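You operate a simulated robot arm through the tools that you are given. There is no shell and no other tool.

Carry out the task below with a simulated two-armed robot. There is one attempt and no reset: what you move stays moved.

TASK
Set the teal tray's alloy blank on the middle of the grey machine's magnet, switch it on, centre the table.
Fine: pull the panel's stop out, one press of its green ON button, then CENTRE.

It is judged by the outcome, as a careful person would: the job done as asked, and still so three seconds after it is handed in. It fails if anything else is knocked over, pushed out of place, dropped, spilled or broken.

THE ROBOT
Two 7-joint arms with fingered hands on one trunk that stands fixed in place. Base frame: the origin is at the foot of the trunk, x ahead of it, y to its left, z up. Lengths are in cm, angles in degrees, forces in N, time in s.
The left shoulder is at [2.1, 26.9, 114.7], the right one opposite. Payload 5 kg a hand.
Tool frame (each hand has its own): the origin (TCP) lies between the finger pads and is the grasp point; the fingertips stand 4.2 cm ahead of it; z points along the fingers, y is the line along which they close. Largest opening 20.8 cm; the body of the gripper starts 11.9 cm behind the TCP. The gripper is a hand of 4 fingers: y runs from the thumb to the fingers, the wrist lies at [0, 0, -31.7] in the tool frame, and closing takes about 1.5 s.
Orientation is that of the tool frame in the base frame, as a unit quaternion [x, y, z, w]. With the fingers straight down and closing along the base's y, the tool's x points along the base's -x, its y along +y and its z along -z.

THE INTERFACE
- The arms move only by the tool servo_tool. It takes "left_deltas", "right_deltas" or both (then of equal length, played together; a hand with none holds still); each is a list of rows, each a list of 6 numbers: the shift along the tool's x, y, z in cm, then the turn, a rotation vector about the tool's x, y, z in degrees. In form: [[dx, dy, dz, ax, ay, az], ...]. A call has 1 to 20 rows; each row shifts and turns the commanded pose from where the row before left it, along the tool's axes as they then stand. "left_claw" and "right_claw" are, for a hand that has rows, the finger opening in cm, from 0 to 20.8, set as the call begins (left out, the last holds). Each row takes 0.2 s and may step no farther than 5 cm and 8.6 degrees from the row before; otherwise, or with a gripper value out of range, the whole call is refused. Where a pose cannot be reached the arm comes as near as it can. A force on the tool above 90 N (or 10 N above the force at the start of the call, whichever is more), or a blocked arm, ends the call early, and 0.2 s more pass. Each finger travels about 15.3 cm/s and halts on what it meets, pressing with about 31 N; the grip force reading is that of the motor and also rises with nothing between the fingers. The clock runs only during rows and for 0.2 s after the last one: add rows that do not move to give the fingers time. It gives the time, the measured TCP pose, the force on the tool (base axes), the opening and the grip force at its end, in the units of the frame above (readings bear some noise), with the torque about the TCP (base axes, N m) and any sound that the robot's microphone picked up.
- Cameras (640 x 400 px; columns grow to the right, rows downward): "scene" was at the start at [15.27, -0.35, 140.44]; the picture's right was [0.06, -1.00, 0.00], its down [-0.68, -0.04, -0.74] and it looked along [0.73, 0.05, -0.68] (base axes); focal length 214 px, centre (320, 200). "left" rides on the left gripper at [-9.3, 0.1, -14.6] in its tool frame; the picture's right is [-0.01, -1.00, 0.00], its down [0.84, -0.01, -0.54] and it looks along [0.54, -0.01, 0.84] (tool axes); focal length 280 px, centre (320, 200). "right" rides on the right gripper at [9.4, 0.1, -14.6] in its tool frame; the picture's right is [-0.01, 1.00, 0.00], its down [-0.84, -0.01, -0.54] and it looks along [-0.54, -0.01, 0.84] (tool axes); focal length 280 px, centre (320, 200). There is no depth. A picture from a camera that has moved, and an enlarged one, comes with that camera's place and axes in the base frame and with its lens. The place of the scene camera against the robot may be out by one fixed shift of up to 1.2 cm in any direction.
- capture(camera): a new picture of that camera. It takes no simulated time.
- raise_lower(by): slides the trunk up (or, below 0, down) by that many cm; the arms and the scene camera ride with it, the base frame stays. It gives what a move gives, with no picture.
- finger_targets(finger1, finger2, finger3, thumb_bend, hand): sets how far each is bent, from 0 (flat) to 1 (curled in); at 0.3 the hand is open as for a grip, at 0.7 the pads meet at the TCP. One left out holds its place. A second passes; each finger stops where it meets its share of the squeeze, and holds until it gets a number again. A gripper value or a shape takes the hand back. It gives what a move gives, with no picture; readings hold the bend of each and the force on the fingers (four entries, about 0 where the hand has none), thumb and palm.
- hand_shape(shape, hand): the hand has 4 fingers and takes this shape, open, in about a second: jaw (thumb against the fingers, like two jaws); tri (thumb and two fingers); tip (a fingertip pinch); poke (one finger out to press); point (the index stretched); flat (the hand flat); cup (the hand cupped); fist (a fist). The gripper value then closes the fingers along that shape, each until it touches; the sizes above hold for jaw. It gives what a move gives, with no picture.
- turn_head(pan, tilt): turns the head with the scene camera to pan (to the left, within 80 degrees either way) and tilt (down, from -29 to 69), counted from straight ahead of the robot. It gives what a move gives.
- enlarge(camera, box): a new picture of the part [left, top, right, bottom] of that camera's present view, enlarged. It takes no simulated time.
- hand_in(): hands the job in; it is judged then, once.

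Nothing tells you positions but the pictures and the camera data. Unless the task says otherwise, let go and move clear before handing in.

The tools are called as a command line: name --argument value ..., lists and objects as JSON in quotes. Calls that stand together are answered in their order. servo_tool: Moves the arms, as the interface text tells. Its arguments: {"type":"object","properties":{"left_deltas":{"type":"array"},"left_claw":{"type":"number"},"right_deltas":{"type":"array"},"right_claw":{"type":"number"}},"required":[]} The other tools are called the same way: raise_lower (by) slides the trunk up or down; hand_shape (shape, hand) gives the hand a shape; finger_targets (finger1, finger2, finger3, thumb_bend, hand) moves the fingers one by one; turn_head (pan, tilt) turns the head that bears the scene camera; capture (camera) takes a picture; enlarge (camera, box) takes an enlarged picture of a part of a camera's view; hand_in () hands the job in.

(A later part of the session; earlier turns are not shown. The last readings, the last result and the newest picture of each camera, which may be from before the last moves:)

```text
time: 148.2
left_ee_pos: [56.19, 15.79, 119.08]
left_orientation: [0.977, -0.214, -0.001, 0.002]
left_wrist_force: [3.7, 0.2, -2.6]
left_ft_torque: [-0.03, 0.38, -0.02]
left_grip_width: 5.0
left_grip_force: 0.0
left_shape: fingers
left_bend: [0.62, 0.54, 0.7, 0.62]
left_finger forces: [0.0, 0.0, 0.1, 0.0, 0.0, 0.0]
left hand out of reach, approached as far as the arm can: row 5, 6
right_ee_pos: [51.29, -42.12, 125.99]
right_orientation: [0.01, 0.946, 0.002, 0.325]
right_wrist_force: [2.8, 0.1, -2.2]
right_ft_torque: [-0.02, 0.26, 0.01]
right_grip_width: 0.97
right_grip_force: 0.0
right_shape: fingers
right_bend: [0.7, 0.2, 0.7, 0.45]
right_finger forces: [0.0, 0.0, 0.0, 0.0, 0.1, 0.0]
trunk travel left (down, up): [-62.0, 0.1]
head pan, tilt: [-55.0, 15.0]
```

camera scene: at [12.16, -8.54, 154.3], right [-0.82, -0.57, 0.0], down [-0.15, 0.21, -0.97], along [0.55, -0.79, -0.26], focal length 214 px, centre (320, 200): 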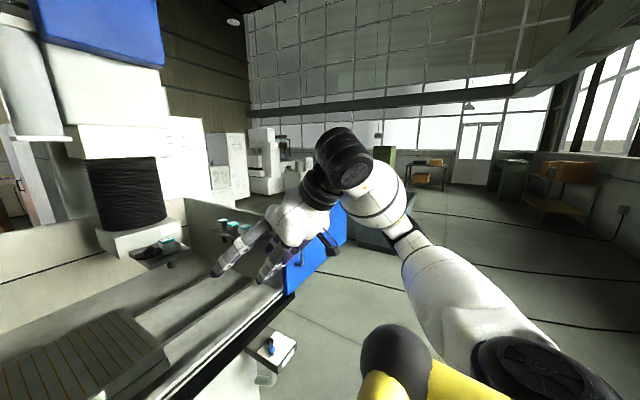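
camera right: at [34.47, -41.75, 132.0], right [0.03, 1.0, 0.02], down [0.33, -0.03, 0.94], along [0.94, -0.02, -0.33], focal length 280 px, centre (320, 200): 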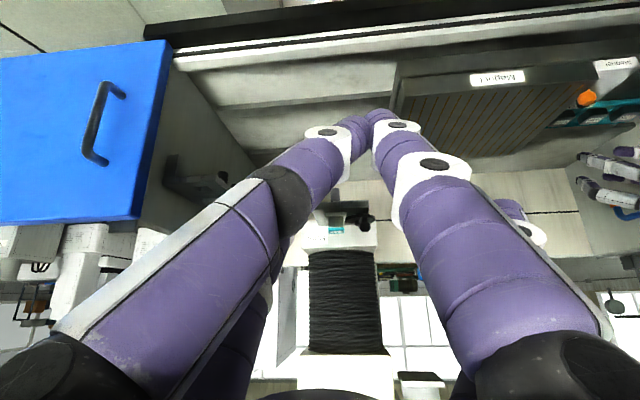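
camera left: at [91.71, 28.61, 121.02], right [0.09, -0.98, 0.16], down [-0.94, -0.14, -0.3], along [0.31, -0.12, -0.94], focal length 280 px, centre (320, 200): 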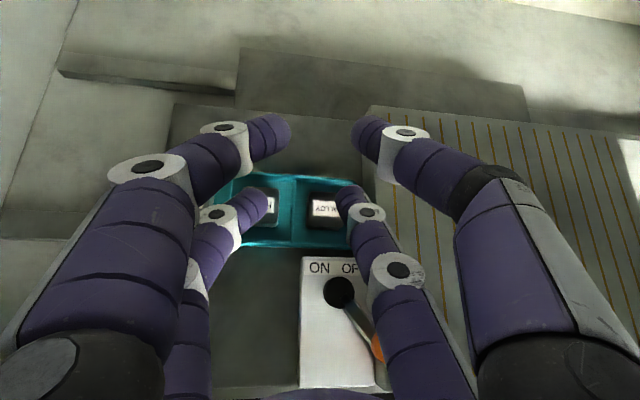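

servo_tool --left_deltas '[[-3.98, 1.38, -0.6, 0, 0, 0], [-3.98, 1.38, -0.6, 0, 0, 0], [-3.98, 1.38, -0.6, 0, 0, 0], [-3.98, 1.38, -0.6, 0, 0, 0], [1.87, 4.1, 0, 0, 0, 0], [1.87, 4.1, 0, 0, 0, 0], [1.87, 4.1, 0, 0, 0, 0], [1.87, 4.1, 0, 0, 0, 0], [0, 0, 0, 0, 0, 0]]'

turn_head --pan 40 --tilt 20

capture --camera "scene"

```text
time: 150.2
left_ee_pos: [39.11, 13.06, 121.89]
left_orientation: [0.977, -0.213, 0.003, 0.004]
left_wrist_force: [-2.1, -0.4, 0.7]
left_ft_torque: [0.05, -0.23, -0.02]
left_grip_width: 4.99
left_grip_force: 0.0
left_shape: fingers
left_bend: [0.62, 0.54, 0.7, 0.62]
left_finger forces: [0.0, 0.0, 0.0, 0.0, 0.0, 0.1]
left hand out of reach, approached as far as the arm can: row 6, 7, 8
right_ee_pos: [50.79, -42.11, 126.25]
right_orientation: [0.009, 0.945, 0.003, 0.327]
right_wrist_force: [-1.5, -0.8, -0.1]
right_ft_torque: [0.06, -0.16, 0.04]
right_grip_width: 0.97
right_grip_force: 0.0
right_shape: fingers
right_bend: [0.7, 0.2, 0.7, 0.45]
right_finger forces: [0.0, 0.0, 0.0, 0.0, 0.0, 0.0]
trunk travel left (down, up): [-62.0, 0.1]
head pan, tilt: [-55.0, 15.0]
```

```text
time: 151.9
left_ee_pos: [39.09, 12.97, 121.76]
left_orientation: [0.977, -0.213, 0.003, 0.003]
left_wrist_force: [-0.9, -0.1, 0.2]
left_ft_torque: [-0.01, -0.02, 0.03]
left_grip_width: 4.99
left_grip_force: 0.1
left_shape: fingers
left_bend: [0.62, 0.54, 0.7, 0.62]
left_finger forces: [0.0, 0.0, 0.0, 0.0, 0.1, 0.0]
right_ee_pos: [50.8, -42.07, 126.26]
right_orientation: [0.011, 0.945, 0.002, 0.326]
right_wrist_force: [0.2, -0.5, -0.1]
right_ft_torque: [-0.01, -0.02, 0.0]
right_grip_width: 0.94
right_grip_force: 0.1
right_shape: fingers
right_bend: [0.7, 0.2, 0.7, 0.45]
right_finger forces: [0.1, 0.0, 0.0, 0.0, 0.0, 0.0]
trunk travel left (down, up): [-62.0, 0.1]
head pan, tilt: [40.0, 20.0]
```

```text
taken
camera scene: at [13.9, 5.09, 153.49], right [0.64, -0.77, 0.0], down [-0.26, -0.22, -0.94], along [0.72, 0.6, -0.34], focal length 214 px, centre (320, 200)
```

scene: 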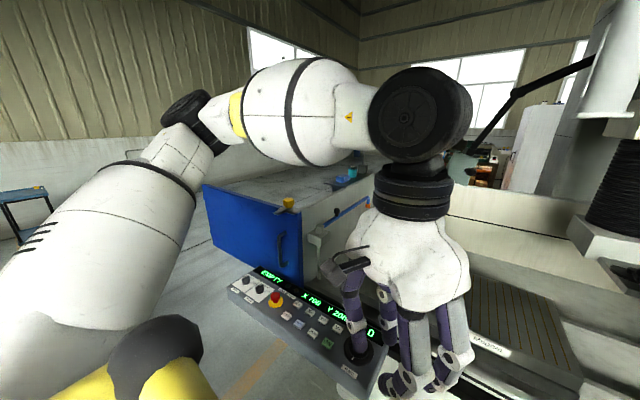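

The left arm won't go further inward in any yaw. I'll move it out of the way and test turning the right hand half round instead, so its finger2/finger3 pair is the lower one and its camera sits on top.

servo_tool --left_deltas '[[-1.5, -4.2, 0, 0, 0, 0], [-1.5, -4.2, 0, 0, 0, 0], [-1.5, -4.2, 0, 0, 0, 0], [-1.5, -4.2, 0, 0, 0, 0], [-1.5, -4.2, 0, 0, 0, 0], [-1.5, -4.2, 0, 0, 0, 0], [-1.5, -4.2, 0, 0, 0, 0], [0, 0, 0, 0, 0, 0]]'

servo_tool --right_deltas '[[0, 0, 0, 0, 7.6, 0], [0, 0, 0, 0, 7.6, 0], [0, 0, 0, 0, 7.6, 0], [0, 0, 0, 0, 7.6, 0], [0, 0, 0, 0, 7.6, 0], [0, 0, 0, 0, 0, -8], [0, 0, 0, 0, 0, -8], [0, 0, 0, 0, 0, -8], [0, 0, 0, 0, 0, -8], [0, 0, 0, 0, 0, -8], [0, 0, 0, 0, 0, -8], [0, 0, 0, 0, 0, -8], [0, 0, 0, 0, 0, -8], [0, 0, 0, 0, 0, -8], [0, 0, 0, 0, 0, -8], [0, 0, 0, 0, 0, 0]]'

servo_tool --right_deltas '[[0, 0, 0, 0, 0, -8], [0, 0, 0, 0, 0, -8], [0, 0, 0, 0, 0, -8], [0, 0, 0, 0, 0, -8], [0, 0, 0, 0, 0, -8], [0, 0, 0, 0, 0, -8], [0, 0, 0, 0, 0, -8], [0, 0, 0, 0, 0, -8], [0, 0, 0, 0, 0, -8], [0, 0, 0, 0, 0, -8], [0, 0, 0, 0, 0, -8], [0, 0, 0, 0, 0, -8], [0, 0, 0, 0, 0, -8], [0, 0, 0, 0, 0, 0]]'

```text
time: 153.7
left_ee_pos: [42.1, 44.3, 121.7]
left_orientation: [0.977, -0.215, 0.001, 0.002]
left_wrist_force: [-0.7, -0.2, -0.4]
left_ft_torque: [0.15, 0.0, 0.0]
left_grip_width: 5.02
left_grip_force: 0.0
left_shape: fingers
left_bend: [0.62, 0.54, 0.7, 0.62]
left_finger forces: [0.0, 0.0, 0.0, 0.1, 0.1, 0.0]
right_ee_pos: [50.69, -42.28, 126.17]
right_orientation: [0.011, 0.945, 0.002, 0.327]
right_wrist_force: [0.1, -0.9, 0.5]
right_ft_torque: [0.11, -0.07, 0.07]
right_grip_width: 0.98
right_grip_force: 0.1
right_shape: fingers
right_bend: [0.7, 0.2, 0.7, 0.45]
right_finger forces: [0.0, 0.0, 0.1, 0.0, 0.1, 0.1]
trunk travel left (down, up): [-62.0, 0.1]
head pan, tilt: [40.0, 20.0]
```

```text
time: 157.1
left_ee_pos: [42.02, 44.25, 121.67]
left_orientation: [0.977, -0.214, 0.002, 0.002]
left_wrist_force: [-0.3, 0.8, 0.6]
left_ft_torque: [0.0, 0.02, -0.01]
left_grip_width: 5.02
left_grip_force: 0.0
left_shape: fingers
left_bend: [0.62, 0.54, 0.7, 0.62]
left_finger forces: [0.0, 0.0, 0.0, 0.1, 0.0, 0.0]
right_ee_pos: [50.83, -42.0, 126.18]
right_orientation: [-0.637, 0.771, 0.003, 0.004]
right_wrist_force: [-0.1, 0.0, 0.7]
right_ft_torque: [0.01, -0.02, -0.02]
right_grip_width: 1.0
right_grip_force: 0.0
right_shape: fingers
right_bend: [0.7, 0.2, 0.7, 0.45]
right_finger forces: [0.0, 0.1, 0.0, 0.0, 0.0, 0.1]
trunk travel left (down, up): [-62.0, 0.1]
head pan, tilt: [40.0, 20.0]
```

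```text
time: 160.1
left_ee_pos: [41.94, 44.33, 121.73]
left_orientation: [0.977, -0.215, 0.001, 0.001]
left_wrist_force: [0.3, 0.2, 0.0]
left_ft_torque: [-0.01, 0.03, 0.01]
left_grip_width: 5.02
left_grip_force: 0.1
left_shape: fingers
left_bend: [0.62, 0.54, 0.7, 0.62]
left_finger forces: [0.0, 0.1, 0.1, 0.1, 0.0, 0.1]
right_ee_pos: [50.99, -42.04, 126.07]
right_orientation: [1.0, 0.027, 0.0, -0.005]
right_wrist_force: [0.8, 0.0, 0.2]
right_ft_torque: [-0.01, -0.01, -0.02]
right_grip_width: 0.98
right_grip_force: 0.0
right_shape: fingers
right_bend: [0.7, 0.2, 0.7, 0.45]
right_finger forces: [0.0, 0.1, 0.0, 0.0, 0.1, 0.0]
trunk travel left (down, up): [-62.0, 0.1]
head pan, tilt: [40.0, 20.0]
```

The right hand turned half round without trouble. I'll set its finger posture (finger2 straight as anvil, finger3 the mover), go to the centre, and tilt.

hand_shape --shape "cup" --hand "right"

finger_targets --hand "right" --finger3 0.54 --finger1 0.62 --thumb_bend 0.62

servo_tool --right_deltas '[[1.33, -4.13, 0.4, 0, 0, 0], [1.33, -4.13, 0.4, 0, 0, 0], [1.33, -4.13, 0.4, 0, 0, 0], [1.33, -4.13, 0.4, 0, 0, 0], [1.33, -4.13, 0.4, 0, 0, 0], [1.33, -4.13, 0.4, 0, 0, 0], [1.33, -4.13, 0.4, 0, 0, 0], [1.33, -4.13, 0.4, 0, 0, 0], [1.33, -4.13, 0.4, 0, 0, 0], [1.33, -4.13, 0.4, 0, 0, -2], [0, 0, 0, 0, 0, 0]]'

turn_head --pan 0 --tilt 20

capture --camera "scene"

```text
time: 161.0
left_ee_pos: [42.04, 44.33, 121.72]
left_orientation: [0.977, -0.215, 0.001, 0.002]
left_wrist_force: [0.5, 0.2, 0.4]
left_ft_torque: [-0.01, 0.0, -0.01]
left_grip_width: 5.01
left_grip_force: 0.1
left_shape: fingers
left_bend: [0.62, 0.54, 0.7, 0.62]
left_finger forces: [0.0, 0.0, 0.0, 0.1, 0.1, 0.0]
right_ee_pos: [50.87, -42.06, 126.2]
right_orientation: [1.0, 0.026, 0.0, -0.006]
right_wrist_force: [-0.1, -0.3, 0.2]
right_ft_torque: [-0.02, 0.01, 0.01]
right_grip_width: 5.96
right_grip_force: 0.2
right_shape: cup
right_bend: [0.7, 0.7, 0.7, 0.45]
right_finger forces: [0.1, 0.0, 0.0, 0.0, 0.0, 0.1]
trunk travel left (down, up): [-62.0, 0.1]
head pan, tilt: [40.0, 20.0]
```

```text
time: 162.0
left_ee_pos: [42.07, 44.27, 121.66]
left_orientation: [0.977, -0.214, 0.001, 0.002]
left_wrist_force: [-0.3, -0.6, 0.0]
left_ft_torque: [-0.01, -0.01, 0.0]
left_grip_width: 4.99
left_grip_force: 0.0
left_shape: fingers
left_bend: [0.62, 0.54, 0.7, 0.62]
left_finger forces: [0.1, 0.1, 0.0, 0.0, 0.0, 0.1]
right_ee_pos: [50.82, -42.12, 126.16]
right_orientation: [1.0, 0.026, 0.001, -0.005]
right_wrist_force: [-1.0, -0.4, -0.2]
right_ft_torque: [0.0, 0.05, 0.02]
right_grip_width: 5.0
right_grip_force: 0.1
right_shape: fingers
right_bend: [0.62, 0.7, 0.54, 0.62]
right_finger forces: [0.0, 0.0, 0.1, 0.1, 0.0, 0.1]
trunk travel left (down, up): [-62.0, 0.1]
head pan, tilt: [40.0, 20.0]
```

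```text
time: 164.4
left_ee_pos: [42.15, 44.16, 121.7]
left_orientation: [0.976, -0.216, 0.002, 0.001]
left_wrist_force: [-0.2, -0.2, 0.5]
left_ft_torque: [0.11, 0.02, -0.02]
left_grip_width: 5.01
left_grip_force: 0.0
left_shape: fingers
left_bend: [0.62, 0.54, 0.7, 0.62]
left_finger forces: [0.0, 0.1, 0.0, 0.0, 0.1, 0.0]
right_ee_pos: [62.19, -0.25, 122.7]
right_orientation: [0.999, 0.042, 0.0, -0.005]
right_wrist_force: [0.0, -1.0, -0.7]
right_ft_torque: [0.15, 0.02, -0.03]
right_grip_width: 5.0
right_grip_force: 0.1
right_shape: fingers
right_bend: [0.62, 0.7, 0.54, 0.62]
right_finger forces: [0.1, 0.0, 0.0, 0.0, 0.1, 0.0]
trunk travel left (down, up): [-62.0, 0.1]
head pan, tilt: [40.0, 20.0]
```

```text
time: 165.5
left_ee_pos: [41.98, 44.26, 121.58]
left_orientation: [0.977, -0.215, 0.001, 0.002]
left_wrist_force: [-0.6, 0.4, 0.1]
left_ft_torque: [-0.04, -0.04, 0.0]
left_grip_width: 5.01
left_grip_force: 0.1
left_shape: fingers
left_bend: [0.62, 0.54, 0.7, 0.62]
left_finger forces: [0.0, 0.0, 0.1, 0.1, 0.0, 0.0]
right_ee_pos: [62.04, -0.03, 122.51]
right_orientation: [0.999, 0.045, 0.002, -0.006]
right_wrist_force: [0.2, -0.1, -0.9]
right_ft_torque: [-0.01, 0.0, -0.01]
right_grip_width: 5.0
right_grip_force: 0.0
right_shape: fingers
right_bend: [0.62, 0.7, 0.54, 0.62]
right_finger forces: [0.0, 0.1, 0.0, 0.0, 0.1, 0.0]
trunk travel left (down, up): [-62.0, 0.1]
head pan, tilt: [0.0, 20.0]
```

```text
taken
camera scene: at [16.1, -0.85, 153.48], right [0.0, -1.0, 0.0], down [-0.34, 0.0, -0.94], along [0.94, 0.0, -0.34], focal length 214 px, centre (320, 200)
```

scene: 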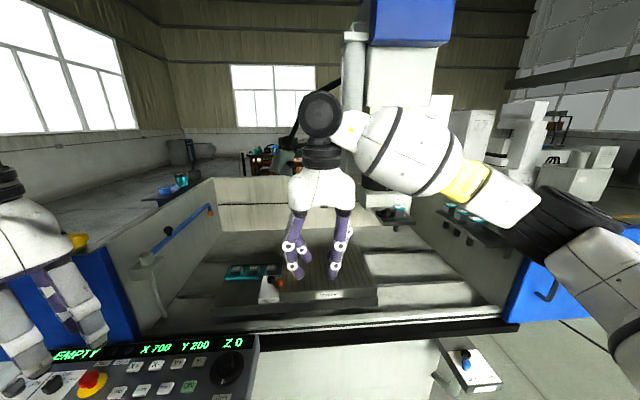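

enlarge --camera "scene" --box '[255, 160, 385, 290]'

```text
3.08 times, centred on (320, 225) of scene
camera zoom: at [16.1, -0.85, 153.48], right [0.0, -1.0, 0.0], down [-0.34, 0.0, -0.94], along [0.94, 0.0, -0.34], focal length 660 px, centre (320, 123)
```

zoom: 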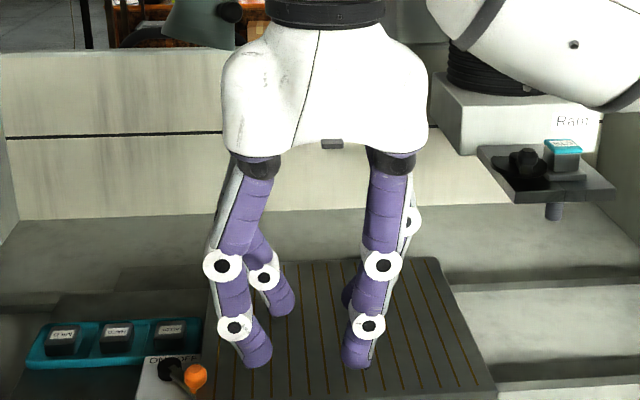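

Posture confirmed: finger2 is straight on the right and finger3 is slightly bent on the left, with a 5.5 cm gap. Now I'll tilt the right hand 50° forward with the −8° roll and check the reach toward the tray, staying high.

servo_tool --right_deltas '[[0, 0, 0, 0, 7.15, 0], [0, 0, 0, 0, 7.15, 0], [0, 0, 0, 0, 7.15, 0], [0, 0, 0, 0, 7.15, 0], [0, 0, 0, 0, 7.15, 0], [0, 0, 0, 0, 7.15, 0], [0, 0, 0, 0, 7.15, 0], [0, 0, 0, -5.14, 0, -6.13], [0, 0, 0, 0, 0, 0]]'

```text
time: 167.5
left_ee_pos: [42.19, 44.11, 121.75]
left_orientation: [0.977, -0.215, 0.001, 0.001]
left_wrist_force: [0.2, -0.8, -0.1]
left_ft_torque: [0.16, 0.03, 0.04]
left_grip_width: 4.99
left_grip_force: 0.0
left_shape: fingers
left_bend: [0.62, 0.54, 0.7, 0.62]
left_finger forces: [0.1, 0.1, 0.1, 0.0, 0.1, 0.0]
right_ee_pos: [62.09, -0.32, 122.63]
right_orientation: [0.902, 0.067, 0.426, 0.039]
right_wrist_force: [0.8, -1.1, 0.4]
right_ft_torque: [0.06, 0.02, 0.13]
right_grip_width: 5.04
right_grip_force: 0.0
right_shape: fingers
right_bend: [0.62, 0.7, 0.54, 0.62]
right_finger forces: [0.1, 0.0, 0.1, 0.0, 0.0, 0.0]
trunk travel left (down, up): [-62.0, 0.1]
head pan, tilt: [0.0, 20.0]
```

servo_tool --right_deltas '[[1.31, -2.01, 3.95, 0, 0, 0], [1.31, -2.01, 3.95, 0, 0, 0], [1.31, -2.01, 3.95, 0, 0, 0], [1.31, -2.01, 3.95, 0, 0, 0], [1.31, -2.01, 3.95, 0, 0, 0], [1.31, -2.01, 3.95, 0, 0, 0], [1.31, -2.01, 3.95, 0, 0, 0], [0, 0, 0, 0, 0, 0]]'

capture --camera "right"

```text
time: 169.3
left_ee_pos: [41.92, 44.29, 121.85]
left_orientation: [0.977, -0.214, 0.002, 0.001]
left_wrist_force: [-0.2, -0.3, 0.2]
left_ft_torque: [0.1, -0.07, -0.01]
left_grip_width: 5.0
left_grip_force: 0.0
left_shape: fingers
left_bend: [0.62, 0.54, 0.7, 0.62]
left_finger forces: [0.0, 0.0, 0.1, 0.0, 0.0, 0.0]
right_ee_pos: [87.98, 14.7, 110.35]
right_orientation: [0.901, 0.067, 0.426, 0.04]
right_wrist_force: [-1.0, 0.0, 0.2]
right_ft_torque: [0.04, -0.02, 0.04]
right_grip_width: 4.98
right_grip_force: 0.0
right_shape: fingers
right_bend: [0.62, 0.7, 0.54, 0.62]
right_finger forces: [0.0, 0.1, 0.1, 0.0, 0.0, 0.0]
trunk travel left (down, up): [-62.0, 0.1]
head pan, tilt: [0.0, 20.0]
```

```text
taken
camera right: at [82.44, 16.14, 126.87], right [0.08, -0.99, 0.12], down [-0.95, -0.11, -0.3], along [0.31, -0.09, -0.95], focal length 280 px, centre (320, 200)
```

right: 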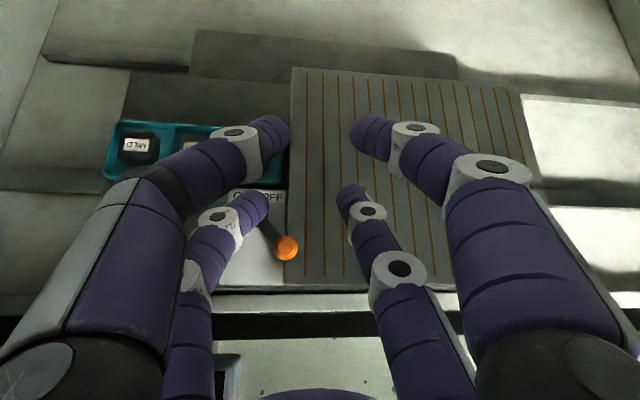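

servo_tool --right_deltas '[[1.31, -2.01, 3.95, 0, 0, 0], [1.31, -2.01, 3.95, 0, 0, 0], [1.31, -2.01, 3.95, 0, 0, 0], [0, 0, 0, 0, 0, 0]]'

capture --camera "right"

capture --camera "scene"

```text
time: 170.3
left_ee_pos: [42.0, 44.23, 121.88]
left_orientation: [0.977, -0.215, 0.002, 0.002]
left_wrist_force: [0.0, -1.0, -0.4]
left_ft_torque: [0.15, -0.03, 0.04]
left_grip_width: 5.02
left_grip_force: 0.1
left_shape: fingers
left_bend: [0.62, 0.54, 0.7, 0.62]
left_finger forces: [0.1, 0.1, 0.0, 0.1, 0.0, 0.0]
right_ee_pos: [98.93, 21.1, 105.07]
right_orientation: [0.901, 0.066, 0.426, 0.04]
right_wrist_force: [0.0, -0.5, 0.2]
right_ft_torque: [0.1, 0.02, 0.08]
right_grip_width: 5.03
right_grip_force: 0.1
right_shape: fingers
right_bend: [0.62, 0.7, 0.54, 0.62]
right_finger forces: [0.0, 0.0, 0.1, 0.0, 0.0, 0.0]
trunk travel left (down, up): [-62.0, 0.1]
head pan, tilt: [0.0, 20.0]
```

```text
taken
camera right: at [93.49, 22.48, 121.53], right [0.08, -0.99, 0.12], down [-0.95, -0.11, -0.3], along [0.31, -0.09, -0.95], focal length 280 px, centre (320, 200)
```

right: 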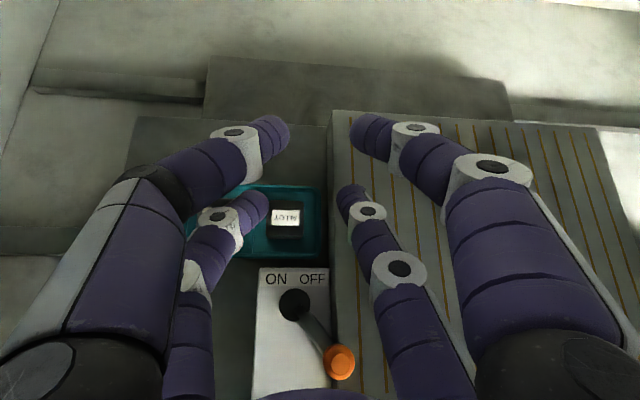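

```text
taken
camera scene: at [16.06, -1.01, 153.5], right [0.0, -1.0, 0.0], down [-0.34, 0.0, -0.94], along [0.94, 0.0, -0.34], focal length 214 px, centre (320, 200)
```

scene: 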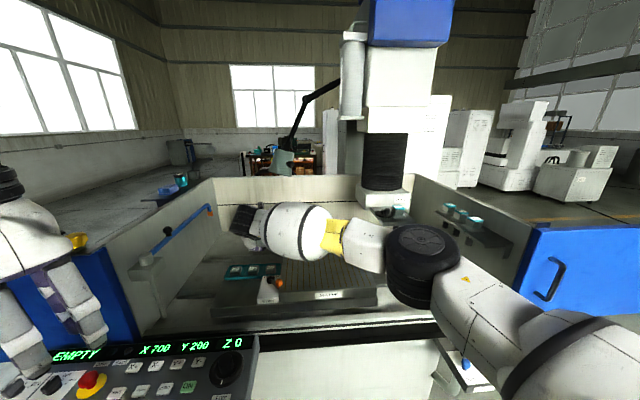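

The right arm reaches the hover above the tray without complaint. I'll reduce the roll to about −4° so both fingertips are level, then compute the exact descent.

servo_tool --right_deltas '[[0, 0, 0, 2.1, 0, 2.54], [0, 0, 0, 0, 0, 0], [0, 0, 0, 0, 0, 0]]'

enlarge --camera "right" --box '[180, 100, 420, 250]'

```text
time: 171.1
left_ee_pos: [42.14, 44.18, 121.82]
left_orientation: [0.977, -0.215, 0.002, 0.002]
left_wrist_force: [0.2, -0.3, 0.4]
left_ft_torque: [0.1, -0.03, 0.02]
left_grip_width: 5.0
left_grip_force: 0.1
left_shape: fingers
left_bend: [0.62, 0.54, 0.7, 0.62]
left_finger forces: [0.0, 0.0, 0.1, 0.0, 0.0, 0.0]
right_ee_pos: [98.92, 21.09, 104.94]
right_orientation: [0.904, 0.054, 0.425, 0.013]
right_wrist_force: [0.5, 0.1, 0.8]
right_ft_torque: [0.07, 0.04, 0.08]
right_grip_width: 5.0
right_grip_force: 0.1
right_shape: fingers
right_bend: [0.62, 0.7, 0.54, 0.62]
right_finger forces: [0.1, 0.0, 0.0, 0.1, 0.0, 0.0]
trunk travel left (down, up): [-62.0, 0.1]
head pan, tilt: [0.0, 20.0]
```

```text
2.67 times, centred on (300, 175) of right
camera zoom: at [93.58, 21.59, 121.58], right [0.08, -1.0, 0.06], down [-0.95, -0.09, -0.3], along [0.31, -0.03, -0.95], focal length 748 px, centre (373, 267)
```

zoom: 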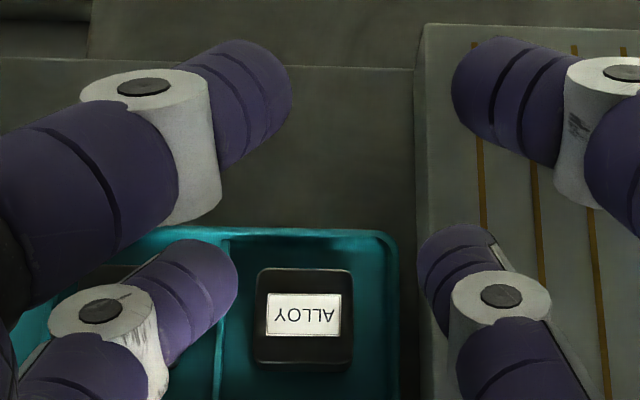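

Fingertip positions from the image match my model: an inner gap of 5.4 cm centred at tool y≈−1.3. I'll descend in stages, first to about 6 cm above the grasp height, still above the magnet's top.

servo_tool --right_deltas '[[-1.5, 0.1, 1.85, 0, 0, 0], [-1.5, 0.1, 1.85, 0, 0, 0], [-1.5, 0.1, 1.85, 0, 0, 0], [0, 0, 0, 0, 0, 0]]'

enlarge --camera "right" --box '[180, 100, 420, 250]'

```text
time: 172.1
left_ee_pos: [42.04, 44.21, 121.67]
left_orientation: [0.977, -0.215, 0.002, 0.003]
left_wrist_force: [-0.9, -0.7, 0.3]
left_ft_torque: [0.03, -0.05, 0.03]
left_grip_width: 5.01
left_grip_force: 0.0
left_shape: fingers
left_bend: [0.62, 0.54, 0.7, 0.62]
left_finger forces: [0.0, 0.0, 0.0, 0.0, 0.1, 0.0]
right_ee_pos: [100.41, 20.42, 98.08]
right_orientation: [0.904, 0.054, 0.424, 0.014]
right_wrist_force: [-0.5, 0.2, -0.2]
right_ft_torque: [-0.02, 0.02, -0.05]
right_grip_width: 5.04
right_grip_force: 0.0
right_shape: fingers
right_bend: [0.62, 0.7, 0.54, 0.62]
right_finger forces: [0.0, 0.1, 0.0, 0.0, 0.0, 0.1]
trunk travel left (down, up): [-62.0, 0.1]
head pan, tilt: [0.0, 20.0]
```

```text
2.67 times, centred on (300, 175) of right
camera zoom: at [95.04, 21.05, 114.61], right [0.08, -1.0, 0.06], down [-0.95, -0.09, -0.3], along [0.31, -0.03, -0.95], focal length 748 px, centre (373, 267)
```

zoom: 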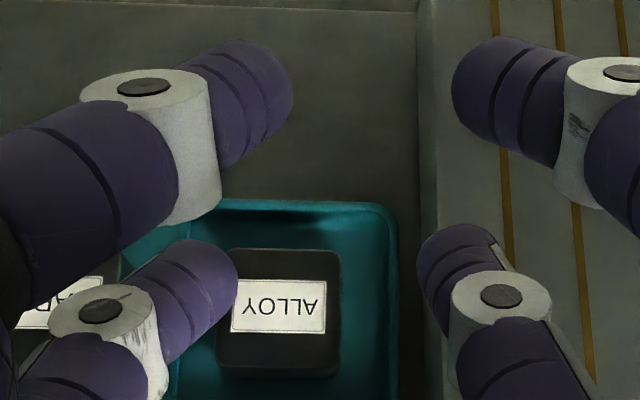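

Checking the true outlines, a straight-on grasp would be slightly too wide for the space between the magnet and the HARD blank. Yawing the hand about 12° clockwise makes the right finger lean away from the magnet, and the pinch still works. I'll rotate here, where the tips are above everything.

servo_tool --right_deltas '[[0, 0, 0, -4.6, -0.42, 3.84], [0, 0, 0, -4.6, -0.42, 3.84], [0, 0, 0, 1.28, 0, 1.54], [0, 0, 0, 0, 0, 0], [0, 0, 0, 0, 0, 0]]'

enlarge --camera "right" --box '[180, 100, 420, 250]'

```text
time: 173.5
left_ee_pos: [42.06, 44.12, 121.56]
left_orientation: [0.977, -0.215, 0.002, 0.001]
left_wrist_force: [0.7, -2.2, 0.8]
left_ft_torque: [0.18, 0.13, -0.03]
left_grip_width: 4.99
left_grip_force: 0.0
left_shape: fingers
left_bend: [0.62, 0.54, 0.7, 0.62]
left_finger forces: [0.0, 0.0, 0.1, 0.0, 0.0, 0.0]
right_ee_pos: [104.64, 12.19, 97.92]
right_orientation: [0.902, -0.085, 0.419, 0.059]
right_wrist_force: [-0.2, 0.2, -0.8]
right_ft_torque: [0.07, 0.02, 0.11]
right_grip_width: 5.0
right_grip_force: 0.0
right_shape: fingers
right_bend: [0.62, 0.7, 0.54, 0.62]
right_finger forces: [0.0, 0.0, 0.0, 0.0, 0.0, 0.0]
trunk travel left (down, up): [-62.0, 0.1]
head pan, tilt: [0.0, 20.0]
stopped in row 5 (right hand): the arm was blocked; the commanded pose is now the measured one
```

```text
2.67 times, centred on (300, 175) of right
camera zoom: at [99.66, 13.64, 114.49], right [-0.21, -0.98, 0.03], down [-0.93, 0.19, -0.3], along [0.29, -0.09, -0.95], focal length 748 px, centre (373, 267)
```

zoom: 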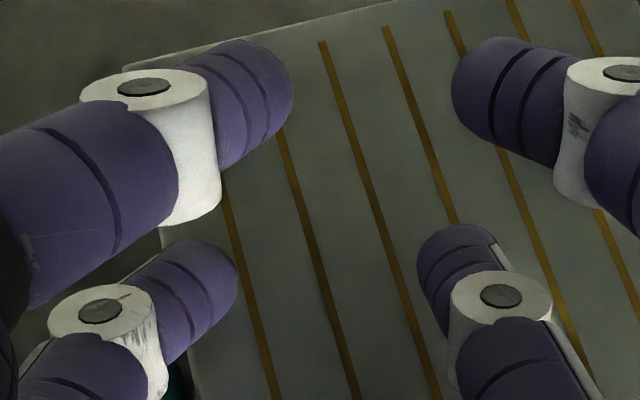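

The arm re-postured mid-rotation and ended 9 cm to the right, touching nothing. I'll check the scene, raise a little, and then move back toward the tray.

capture --camera "scene"

servo_tool --right_deltas '[[2.3, 0, -1.9, 0, 0, 0], [0, 0, 0, 0, 0, 0], [0, 0, 0, 0, 0, 0]]'

```text
taken
camera scene: at [16.23, -1.09, 153.46], right [0.0, -1.0, 0.0], down [-0.34, 0.0, -0.94], along [0.94, 0.0, -0.34], focal length 214 px, centre (320, 200)
```

scene: 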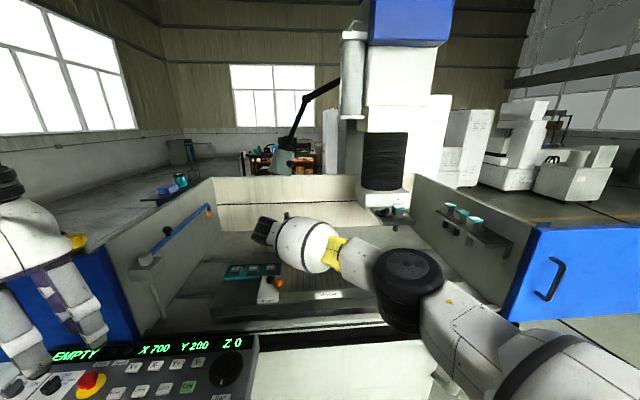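

```text
time: 174.3
left_ee_pos: [42.02, 44.27, 121.79]
left_orientation: [0.977, -0.215, 0.001, 0.003]
left_wrist_force: [0.0, 0.1, 0.1]
left_ft_torque: [0.02, -0.04, -0.02]
left_grip_width: 4.99
left_grip_force: 0.0
left_shape: fingers
left_bend: [0.62, 0.54, 0.7, 0.62]
left_finger forces: [0.0, 0.0, 0.0, 0.0, 0.0, 0.0]
right_ee_pos: [104.64, 12.46, 101.06]
right_orientation: [0.901, -0.084, 0.421, 0.059]
right_wrist_force: [-0.8, -0.3, 0.1]
right_ft_torque: [0.06, 0.02, 0.04]
right_grip_width: 4.98
right_grip_force: 0.1
right_shape: fingers
right_bend: [0.62, 0.7, 0.54, 0.62]
right_finger forces: [0.0, 0.1, 0.0, 0.0, 0.0, 0.0]
trunk travel left (down, up): [-62.0, 0.1]
head pan, tilt: [0.0, 20.0]
```

I'll raise the hand, lower the trunk 10 cm to bring the shoulder level with the wrist (maximum reach), and correct the yaw.

servo_tool --right_deltas '[[2.56, 0.12, -2.13, 0, 0, 0], [2.56, 0.12, -2.13, 0, 0, 0], [2.56, 0.12, -2.13, 0, 0, 0], [0, 0, 0, 3.84, 0.18, -3.19], [0, 0, 0, 0, 0, 0]]'

raise_lower --by -10

capture --camera "right"

```text
time: 175.5
left_ee_pos: [41.95, 44.37, 121.53]
left_orientation: [0.976, -0.216, 0.002, 0.003]
left_wrist_force: [0.4, -0.5, 0.5]
left_ft_torque: [-0.02, -0.07, 0.0]
left_grip_width: 4.99
left_grip_force: 0.0
left_shape: fingers
left_bend: [0.62, 0.54, 0.7, 0.62]
left_finger forces: [0.0, 0.0, 0.1, 0.0, 0.2, 0.0]
right_ee_pos: [104.33, 13.26, 111.14]
right_orientation: [0.904, -0.041, 0.424, 0.04]
right_wrist_force: [-0.9, -0.4, 0.3]
right_ft_torque: [0.02, -0.04, 0.04]
right_grip_width: 5.01
right_grip_force: 0.1
right_shape: fingers
right_bend: [0.62, 0.7, 0.54, 0.62]
right_finger forces: [0.0, 0.0, 0.0, 0.0, 0.0, 0.0]
trunk travel left (down, up): [-62.0, 0.1]
head pan, tilt: [0.0, 20.0]
```

```text
time: 176.8
left_ee_pos: [42.1, 44.24, 111.72]
left_orientation: [0.977, -0.215, 0.002, 0.002]
left_wrist_force: [-0.3, -0.5, 0.4]
left_ft_torque: [0.04, -0.03, 0.03]
left_grip_width: 5.02
left_grip_force: 0.0
left_shape: fingers
left_bend: [0.62, 0.54, 0.7, 0.62]
left_finger forces: [0.0, 0.0, 0.0, 0.0, 0.0, 0.0]
right_ee_pos: [104.33, 13.14, 101.01]
right_orientation: [0.904, -0.041, 0.424, 0.039]
right_wrist_force: [-0.6, -0.3, 0.2]
right_ft_torque: [0.03, -0.01, 0.02]
right_grip_width: 5.02
right_grip_force: 0.0
right_shape: fingers
right_bend: [0.62, 0.7, 0.54, 0.62]
right_finger forces: [0.1, 0.1, 0.1, 0.0, 0.0, 0.0]
trunk travel left (down, up): [-52.0, 10.1]
head pan, tilt: [0.0, 20.0]
```

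```text
taken
camera right: at [99.09, 14.17, 117.7], right [-0.12, -0.99, 0.03], down [-0.95, 0.11, -0.3], along [0.3, -0.06, -0.95], focal length 280 px, centre (320, 200)
```

right: 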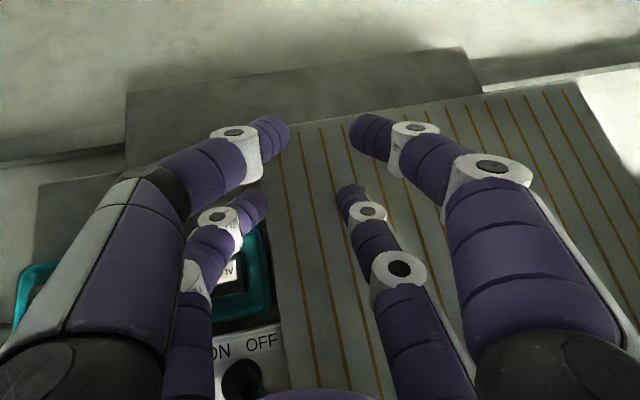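

servo_tool --right_deltas '[[-0.944, -1.836, -0.458, 0, 0, 0], [-0.944, -1.836, -0.458, 0, 0, 0], [-0.944, -1.836, -0.458, 0, 0, 0], [-0.944, -1.836, -0.458, 0, 0, 0], [-0.944, -1.836, -0.458, 0, 0, 0], [0, 0, 0, 0, 0, 0]]'

capture --camera "right"

```text
time: 178.4
left_ee_pos: [41.99, 44.29, 111.62]
left_orientation: [0.977, -0.215, 0.002, 0.003]
left_wrist_force: [1.2, 0.5, -0.7]
left_ft_torque: [0.09, 0.0, 0.04]
left_grip_width: 5.02
left_grip_force: 0.3
left_shape: fingers
left_bend: [0.62, 0.54, 0.7, 0.62]
left_finger forces: [0.0, 0.0, 0.0, 0.0, 0.0, 0.1]
right_ee_pos: [106.9, 10.26, 100.5]
right_orientation: [0.9, -0.095, 0.422, 0.052]
right_wrist_force: [-1.7, 1.6, -1.0]
right_ft_torque: [-0.06, -0.05, -0.04]
right_grip_width: 4.99
right_grip_force: 0.1
right_shape: fingers
right_bend: [0.62, 0.7, 0.54, 0.62]
right_finger forces: [0.0, 0.0, 0.1, 0.0, 0.0, 0.0]
right hand out of reach, approached as far as the arm can: row 5
trunk travel left (down, up): [-52.0, 10.1]
head pan, tilt: [0.0, 20.0]
stopped in row 6 (right hand): the arm was blocked; the commanded pose is now the measured one
```

```text
taken
camera right: at [101.65, 11.44, 117.11], right [-0.23, -0.97, 0.0], down [-0.93, 0.21, -0.3], along [0.3, -0.07, -0.95], focal length 280 px, centre (320, 200)
```

right: 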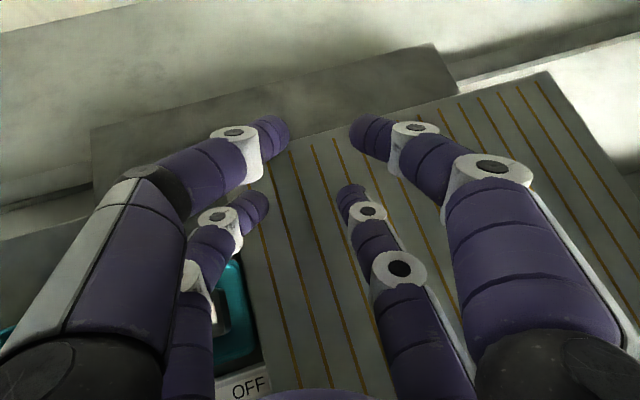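

The arm flips near full stretch, so I'll shorten the reach: tilt 55°, yaw about −7°, and roll about 0. That also balances the clearances, and I'll make these changes here, high above the magnet.

servo_tool --right_deltas '[[0, 0, 0, 4.15, 0.07, -3.45], [0, 0, 0, 0, 4.6, 0], [0, 0, 0, 0, 0, 0], [0, 0, 0, 0, 0, 0]]'

```text
time: 179.4
left_ee_pos: [42.06, 44.35, 111.7]
left_orientation: [0.977, -0.214, 0.001, 0.002]
left_wrist_force: [-0.1, 0.8, 0.1]
left_ft_torque: [-0.06, 0.0, 0.03]
left_grip_width: 5.0
left_grip_force: 0.0
left_shape: fingers
left_bend: [0.62, 0.54, 0.7, 0.62]
left_finger forces: [0.0, 0.1, 0.0, 0.0, 0.0, 0.1]
right_ee_pos: [106.38, 11.05, 100.53]
right_orientation: [0.885, -0.048, 0.461, 0.034]
right_wrist_force: [0.8, 0.9, 0.1]
right_ft_torque: [-0.04, -0.05, -0.06]
right_grip_width: 5.02
right_grip_force: 0.0
right_shape: fingers
right_bend: [0.62, 0.7, 0.54, 0.62]
right_finger forces: [0.0, 0.0, 0.1, 0.0, 0.0, 0.0]
trunk travel left (down, up): [-52.0, 10.1]
head pan, tilt: [0.0, 20.0]
```

servo_tool --right_deltas '[[-0.946, -1.547, -0.649, 0, 0, 0], [-0.946, -1.547, -0.649, 0, 0, 0], [-0.946, -1.547, -0.649, 0, 0, 0], [-0.946, -1.547, -0.649, 0, 0, 0], [-0.946, -1.547, -0.649, 0, 0, 0], [-0.946, -1.547, -0.649, 0, 0, 0], [-0.946, -1.547, -0.649, 0, 0, 0], [0, 0, 0, 0, 0, 0]]'

enlarge --camera "right" --box '[180, 100, 420, 250]'

```text
time: 181.4
left_ee_pos: [42.07, 44.17, 111.65]
left_orientation: [0.977, -0.214, 0.001, 0.002]
left_wrist_force: [-0.4, -0.2, -0.1]
left_ft_torque: [0.1, 0.07, 0.02]
left_grip_width: 5.01
left_grip_force: 0.0
left_shape: fingers
left_bend: [0.62, 0.54, 0.7, 0.62]
left_finger forces: [0.0, 0.0, 0.0, 0.0, 0.0, 0.1]
right_ee_pos: [105.8, 12.81, 99.5]
right_orientation: [0.881, -0.097, 0.461, 0.046]
right_wrist_force: [0.2, 0.3, -0.5]
right_ft_torque: [0.01, -0.03, -0.02]
right_grip_width: 5.0
right_grip_force: 0.2
right_shape: fingers
right_bend: [0.62, 0.7, 0.54, 0.62]
right_finger forces: [0.0, 0.0, 0.0, 0.0, 0.1, 0.0]
trunk travel left (down, up): [-52.0, 10.1]
head pan, tilt: [0.0, 20.0]
stopped in row 8 (right hand): the arm was blocked; the commanded pose is now the measured one
```

```text
2.67 times, centred on (300, 175) of right
camera zoom: at [99.18, 13.93, 115.47], right [-0.22, -0.97, -0.02], down [-0.9, 0.22, -0.38], along [0.38, -0.07, -0.92], focal length 748 px, centre (373, 267)
```

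zoom: 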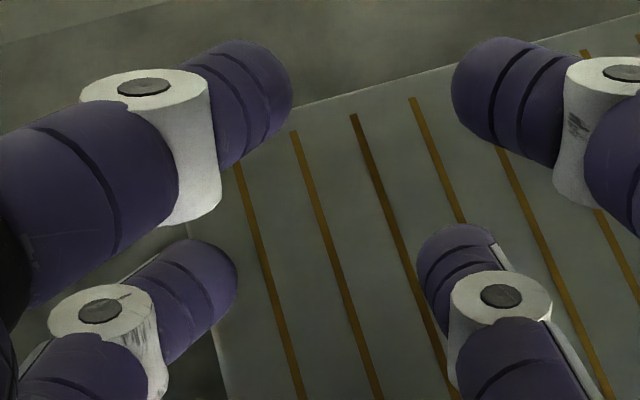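

The right arm flips near that reach. A better option is the left hand yawed about 35° clockwise, with its left finger straight and the right finger bent. The hand then leans away from both the magnet and HARD, and stays within the left arm's range. I'll retract the right hand and turn the left hand back.

servo_tool --right_deltas '[[1.0, 2.0, -3.0, 0, 0, 0], [1.0, 3.0, -3.0, 0, 0, 0], [0.365, 3.57, -3.0, 0, 0, 0], [0.365, 3.57, -3.0, 0, 0, 0], [0.365, 3.57, -3.0, 0, 0, 0], [0.365, 3.57, -3.0, 0, 0, 0], [0.365, 3.57, -3.0, 0, 0, 0], [0.365, 3.57, -3.0, 0, 0, 0], [0.365, 3.57, -3.0, 0, 0, 0], [0.365, 3.57, -3.0, 0, 0, 0], [0.365, 3.57, -3.0, 0, 0, 0], [0, 0, 0, 0, 0, 0]]'

hand_shape --shape "cup" --hand "left"

finger_targets --hand "left" --finger3 0.54 --finger1 0.62 --thumb_bend 0.62

servo_tool --left_deltas '[[0, 0, -2, 0, 0, 7.7], [0, 0, -2, 0, 0, 7.7], [0, 0, -2, 0, 0, 7.7], [0, 0, -2, 0, 0, 7.7], [0, 0, 0, 0, 0, 7.7], [0, 0, 0, 0, 0, 7.7], [0, 0, 0, 0, 0, 7.7], [0, 0, 0, 0, 0, 7.7], [0, 0, 0, 0, 0, 7.7], [0, 0, 0, 0, 0, 7.7], [0, 0, 0, 0, 0, 7.7], [0, 0, 0, 0, 0, 7.7], [0, 0, 0, 0, 0, 7.7], [0, 0, 0, 0, 0, 7.7], [0, 0, 0, 0, 0, 7.7], [0, 0, 0, 0, 0, 7.7], [0, 0, 0, 0, 0, 7.7], [0, 0, 0, 0, 0, 7.7], [0, 0, 0, 0, 0, 7.7], [0, 0, 0, 0, 0, 0]]'

```text
time: 184.0
left_ee_pos: [42.04, 44.36, 111.61]
left_orientation: [0.977, -0.215, 0.002, 0.003]
left_wrist_force: [0.3, 0.3, -0.6]
left_ft_torque: [-0.07, 0.0, 0.02]
left_grip_width: 5.01
left_grip_force: 0.0
left_shape: fingers
left_bend: [0.62, 0.54, 0.7, 0.62]
left_finger forces: [0.0, 0.0, 0.1, 0.1, 0.0, 0.0]
right_ee_pos: [74.11, -17.71, 122.19]
right_orientation: [0.881, -0.095, 0.461, 0.046]
right_wrist_force: [-0.5, 0.2, -0.1]
right_ft_torque: [-0.05, -0.01, -0.05]
right_grip_width: 4.98
right_grip_force: 0.1
right_shape: fingers
right_bend: [0.62, 0.7, 0.54, 0.62]
right_finger forces: [0.0, 0.0, 0.0, 0.1, 0.1, 0.0]
trunk travel left (down, up): [-52.0, 10.1]
head pan, tilt: [0.0, 20.0]
```

```text
time: 184.9
left_ee_pos: [42.1, 44.17, 111.71]
left_orientation: [0.977, -0.215, 0.001, 0.002]
left_wrist_force: [0.4, -0.9, -0.1]
left_ft_torque: [0.01, 0.0, -0.03]
left_grip_width: 5.99
left_grip_force: 0.0
left_shape: cup
left_bend: [0.7, 0.7, 0.7, 0.47]
left_finger forces: [0.0, 0.0, 0.0, 0.0, 0.0, 0.0]
right_ee_pos: [74.07, -17.84, 122.25]
right_orientation: [0.881, -0.095, 0.461, 0.045]
right_wrist_force: [0.1, -0.2, -0.9]
right_ft_torque: [0.02, 0.0, 0.02]
right_grip_width: 5.02
right_grip_force: 0.1
right_shape: fingers
right_bend: [0.62, 0.7, 0.54, 0.62]
right_finger forces: [0.1, 0.0, 0.1, 0.0, 0.0, 0.0]
trunk travel left (down, up): [-52.0, 10.1]
head pan, tilt: [0.0, 20.0]
```

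```text
time: 185.9
left_ee_pos: [42.09, 44.38, 111.7]
left_orientation: [0.977, -0.215, 0.002, 0.001]
left_wrist_force: [-0.1, 0.1, -0.9]
left_ft_torque: [0.04, 0.0, 0.0]
left_grip_width: 4.98
left_grip_force: 0.0
left_shape: fingers
left_bend: [0.62, 0.7, 0.54, 0.62]
left_finger forces: [0.0, 0.0, 0.0, 0.0, 0.0, 0.1]
right_ee_pos: [74.26, -17.8, 122.34]
right_orientation: [0.881, -0.095, 0.461, 0.045]
right_wrist_force: [0.7, 0.8, -1.1]
right_ft_torque: [0.0, 0.01, -0.03]
right_grip_width: 5.0
right_grip_force: 0.0
right_shape: fingers
right_bend: [0.62, 0.7, 0.54, 0.62]
right_finger forces: [0.1, 0.0, 0.1, 0.0, 0.0, 0.0]
trunk travel left (down, up): [-52.0, 10.1]
head pan, tilt: [0.0, 20.0]
```

```text
time: 190.1
left_ee_pos: [41.98, 44.3, 119.54]
left_orientation: [-0.076, 0.997, -0.002, 0.001]
left_wrist_force: [0.1, -0.2, 0.4]
left_ft_torque: [0.03, 0.01, -0.02]
left_grip_width: 5.0
left_grip_force: 0.1
left_shape: fingers
left_bend: [0.62, 0.7, 0.54, 0.62]
left_finger forces: [0.1, 0.0, 0.0, 0.0, 0.0, 0.0]
right_ee_pos: [74.1, -17.8, 122.35]
right_orientation: [0.881, -0.095, 0.462, 0.046]
right_wrist_force: [0.2, -0.3, 0.6]
right_ft_torque: [0.05, 0.02, 0.02]
right_grip_width: 5.0
right_grip_force: 0.1
right_shape: fingers
right_bend: [0.62, 0.7, 0.54, 0.62]
right_finger forces: [0.0, 0.0, 0.0, 0.0, 0.1, 0.1]
trunk travel left (down, up): [-52.0, 10.1]
head pan, tilt: [0.0, 20.0]
```

servo_tool --right_deltas '[[-0.73, 3.64, -1.86, 0, 0, 0], [-0.73, 3.64, -1.86, 0, 0, 0], [-0.73, 3.64, -1.86, 0, 0, 0], [-0.73, 3.64, -1.86, 0, 0, 0], [-0.73, 3.64, -1.86, 0, 0, 0], [-0.73, 3.64, -1.86, 0, 0, 0], [-0.73, 3.64, -1.86, 0, 0, 0], [0, 0, 0, 0, 0, 0]]'

servo_tool --left_deltas '[[0, 0, 0, 0, 0, 7.74], [0, 0, 0, 0, 0, 7.74], [0, 0, 0, 0, 0, 7.74], [0, 0, 0, 0, 0, 7.74], [0, 0, 0, 0, 0, 7.74], [-4, 1.5, -2, 0, 0, 0], [-4, 1.5, -2, 0, 0, 0], [-4, 1.5, -2, 0, 0, 0], [-4, 1.5, -2, 0, 0, 0], [-4, 1.5, -2, 0, 0, 0], [0, 0, 0, 0, 0, 0]]'

raise_lower --by -15

```text
time: 191.9
left_ee_pos: [41.98, 44.37, 119.53]
left_orientation: [-0.079, 0.997, -0.004, 0.001]
left_wrist_force: [-0.1, 0.2, 0.5]
left_ft_torque: [-0.09, 0.0, 0.0]
left_grip_width: 4.98
left_grip_force: 0.1
left_shape: fingers
left_bend: [0.62, 0.7, 0.54, 0.62]
left_finger forces: [0.0, 0.0, 0.0, 0.0, 0.1, 0.0]
right_ee_pos: [55.44, -39.91, 125.17]
right_orientation: [0.881, -0.095, 0.461, 0.045]
right_wrist_force: [-0.2, -0.1, 0.6]
right_ft_torque: [-0.04, 0.02, -0.09]
right_grip_width: 4.97
right_grip_force: 0.0
right_shape: fingers
right_bend: [0.62, 0.7, 0.54, 0.62]
right_finger forces: [0.0, 0.0, 0.0, 0.1, 0.1, 0.0]
trunk travel left (down, up): [-52.0, 10.1]
head pan, tilt: [0.0, 20.0]
```

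```text
time: 194.3
left_ee_pos: [63.05, 41.19, 129.84]
left_orientation: [0.256, 0.967, -0.002, 0.002]
left_wrist_force: [-0.8, 1.1, -0.2]
left_ft_torque: [-0.13, -0.08, -0.01]
left_grip_width: 5.02
left_grip_force: 0.1
left_shape: fingers
left_bend: [0.62, 0.7, 0.54, 0.62]
left_finger forces: [0.1, 0.1, 0.1, 0.0, 0.0, 0.0]
right_ee_pos: [55.34, -39.86, 125.42]
right_orientation: [0.881, -0.094, 0.462, 0.045]
right_wrist_force: [0.0, 1.6, 0.1]
right_ft_torque: [-0.03, 0.0, -0.09]
right_grip_width: 4.99
right_grip_force: 0.1
right_shape: fingers
right_bend: [0.62, 0.7, 0.54, 0.62]
right_finger forces: [0.1, 0.0, 0.0, 0.0, 0.0, 0.1]
trunk travel left (down, up): [-52.0, 10.1]
head pan, tilt: [0.0, 20.0]
```

```text
time: 196.1
left_ee_pos: [62.97, 40.98, 114.77]
left_orientation: [0.257, 0.966, -0.002, 0.001]
left_wrist_force: [-1.3, -0.6, -0.3]
left_ft_torque: [-0.06, -0.07, 0.03]
left_grip_width: 5.02
left_grip_force: 0.1
left_shape: fingers
left_bend: [0.62, 0.7, 0.54, 0.62]
left_finger forces: [0.1, 0.1, 0.0, 0.1, 0.0, 0.1]
right_ee_pos: [55.29, -39.93, 110.25]
right_orientation: [0.881, -0.095, 0.462, 0.045]
right_wrist_force: [-0.1, -0.6, 0.9]
right_ft_torque: [0.0, -0.03, 0.07]
right_grip_width: 5.02
right_grip_force: 0.0
right_shape: fingers
right_bend: [0.62, 0.7, 0.54, 0.62]
right_finger forces: [0.0, 0.1, 0.0, 0.0, 0.0, 0.0]
trunk travel left (down, up): [-37.0, 25.1]
head pan, tilt: [0.0, 20.0]
```

servo_tool --left_deltas '[[0, 0, 0, 0, -7.15, 0], [0, 0, 0, 0, -7.15, 0], [0, 0, 0, 0, -7.15, 0], [0, 0, 0, 0, -7.15, 0], [0, 0, 0, 0, -7.15, 0], [0, 0, 0, 0, -7.15, 0], [0, 0, 0, 0, -7.15, 0], [0, 0, 0, 0, 0, 0]]'

capture --camera "left"

```text
time: 197.9
left_ee_pos: [63.07, 40.87, 114.75]
left_orientation: [0.232, 0.874, -0.111, 0.411]
left_wrist_force: [-0.6, -0.3, 0.9]
left_ft_torque: [0.01, -0.03, 0.03]
left_grip_width: 5.01
left_grip_force: 0.0
left_shape: fingers
left_bend: [0.62, 0.7, 0.54, 0.62]
left_finger forces: [0.0, 0.1, 0.1, 0.0, 0.0, 0.1]
right_ee_pos: [55.29, -40.06, 110.33]
right_orientation: [0.881, -0.095, 0.461, 0.045]
right_wrist_force: [-0.9, -0.9, -0.5]
right_ft_torque: [0.01, -0.01, 0.03]
right_grip_width: 5.01
right_grip_force: 0.0
right_shape: fingers
right_bend: [0.62, 0.7, 0.54, 0.62]
right_finger forces: [0.0, 0.0, 0.1, 0.0, 0.0, 0.0]
trunk travel left (down, up): [-37.0, 25.1]
head pan, tilt: [0.0, 20.0]
```

```text
taken
camera left: at [58.48, 43.68, 131.3], right [-0.49, -0.87, 0.01], down [-0.83, 0.46, -0.31], along [0.26, -0.16, -0.95], focal length 280 px, centre (320, 200)
```

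left: 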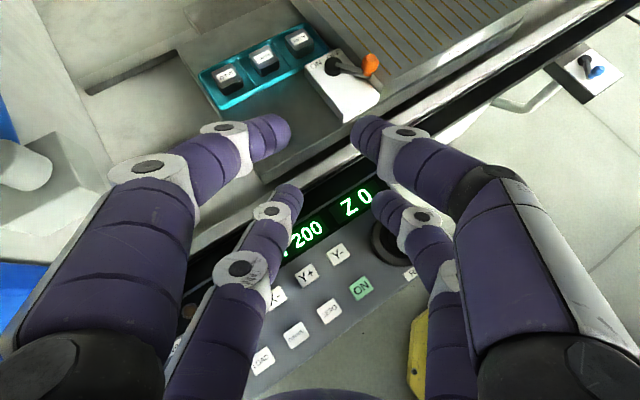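

servo_tool --left_deltas '[[-1.565, 0.524, 4.05, 0, 0, 0], [-1.565, 0.524, 4.05, 0, 0, 0], [-1.565, 0.524, 4.05, 0, 0, 0], [-1.565, 0.524, 4.05, 0, 0, 0], [-1.565, 0.524, 4.05, 0, 0, 0], [-1.565, 0.524, 4.05, 0, 0, 0], [-1.565, 0.524, 4.05, 0, 0, 0], [-1.565, 0.524, 4.05, 0, 0, 0], [-1.565, 0.524, 4.05, 0, 0, 0], [0, 0, 0, 0, 0, 0]]'

enlarge --camera "left" --box '[200, 100, 440, 250]'

```text
time: 200.1
left_ee_pos: [97.66, 26.6, 102.18]
left_orientation: [0.232, 0.875, -0.111, 0.41]
left_wrist_force: [-0.1, -1.0, 0.5]
left_ft_torque: [0.11, 0.03, 0.1]
left_grip_width: 5.01
left_grip_force: 0.1
left_shape: fingers
left_bend: [0.62, 0.7, 0.54, 0.62]
left_finger forces: [0.0, 0.1, 0.0, 0.0, 0.0, 0.0]
right_ee_pos: [55.43, -39.89, 110.32]
right_orientation: [0.881, -0.096, 0.461, 0.046]
right_wrist_force: [-0.5, -0.1, 0.7]
right_ft_torque: [0.05, 0.01, 0.04]
right_grip_width: 5.0
right_grip_force: 0.1
right_shape: fingers
right_bend: [0.62, 0.7, 0.54, 0.62]
right_finger forces: [0.0, 0.1, 0.0, 0.0, 0.0, 0.1]
trunk travel left (down, up): [-37.0, 25.1]
head pan, tilt: [0.0, 20.0]
```

```text
2.67 times, centred on (320, 175) of left
camera zoom: at [93.04, 29.3, 118.8], right [-0.49, -0.87, 0.01], down [-0.83, 0.46, -0.3], along [0.26, -0.16, -0.95], focal length 748 px, centre (320, 267)
```

zoom: 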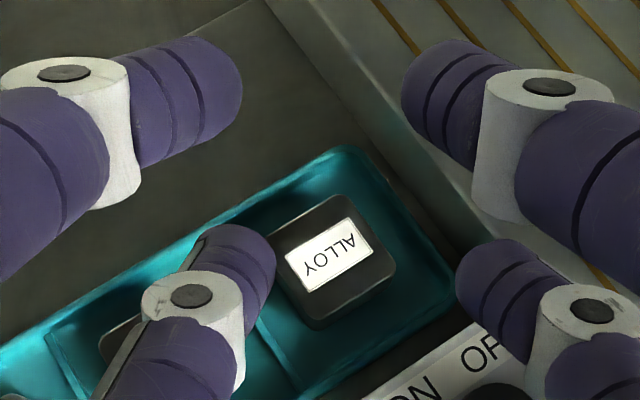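

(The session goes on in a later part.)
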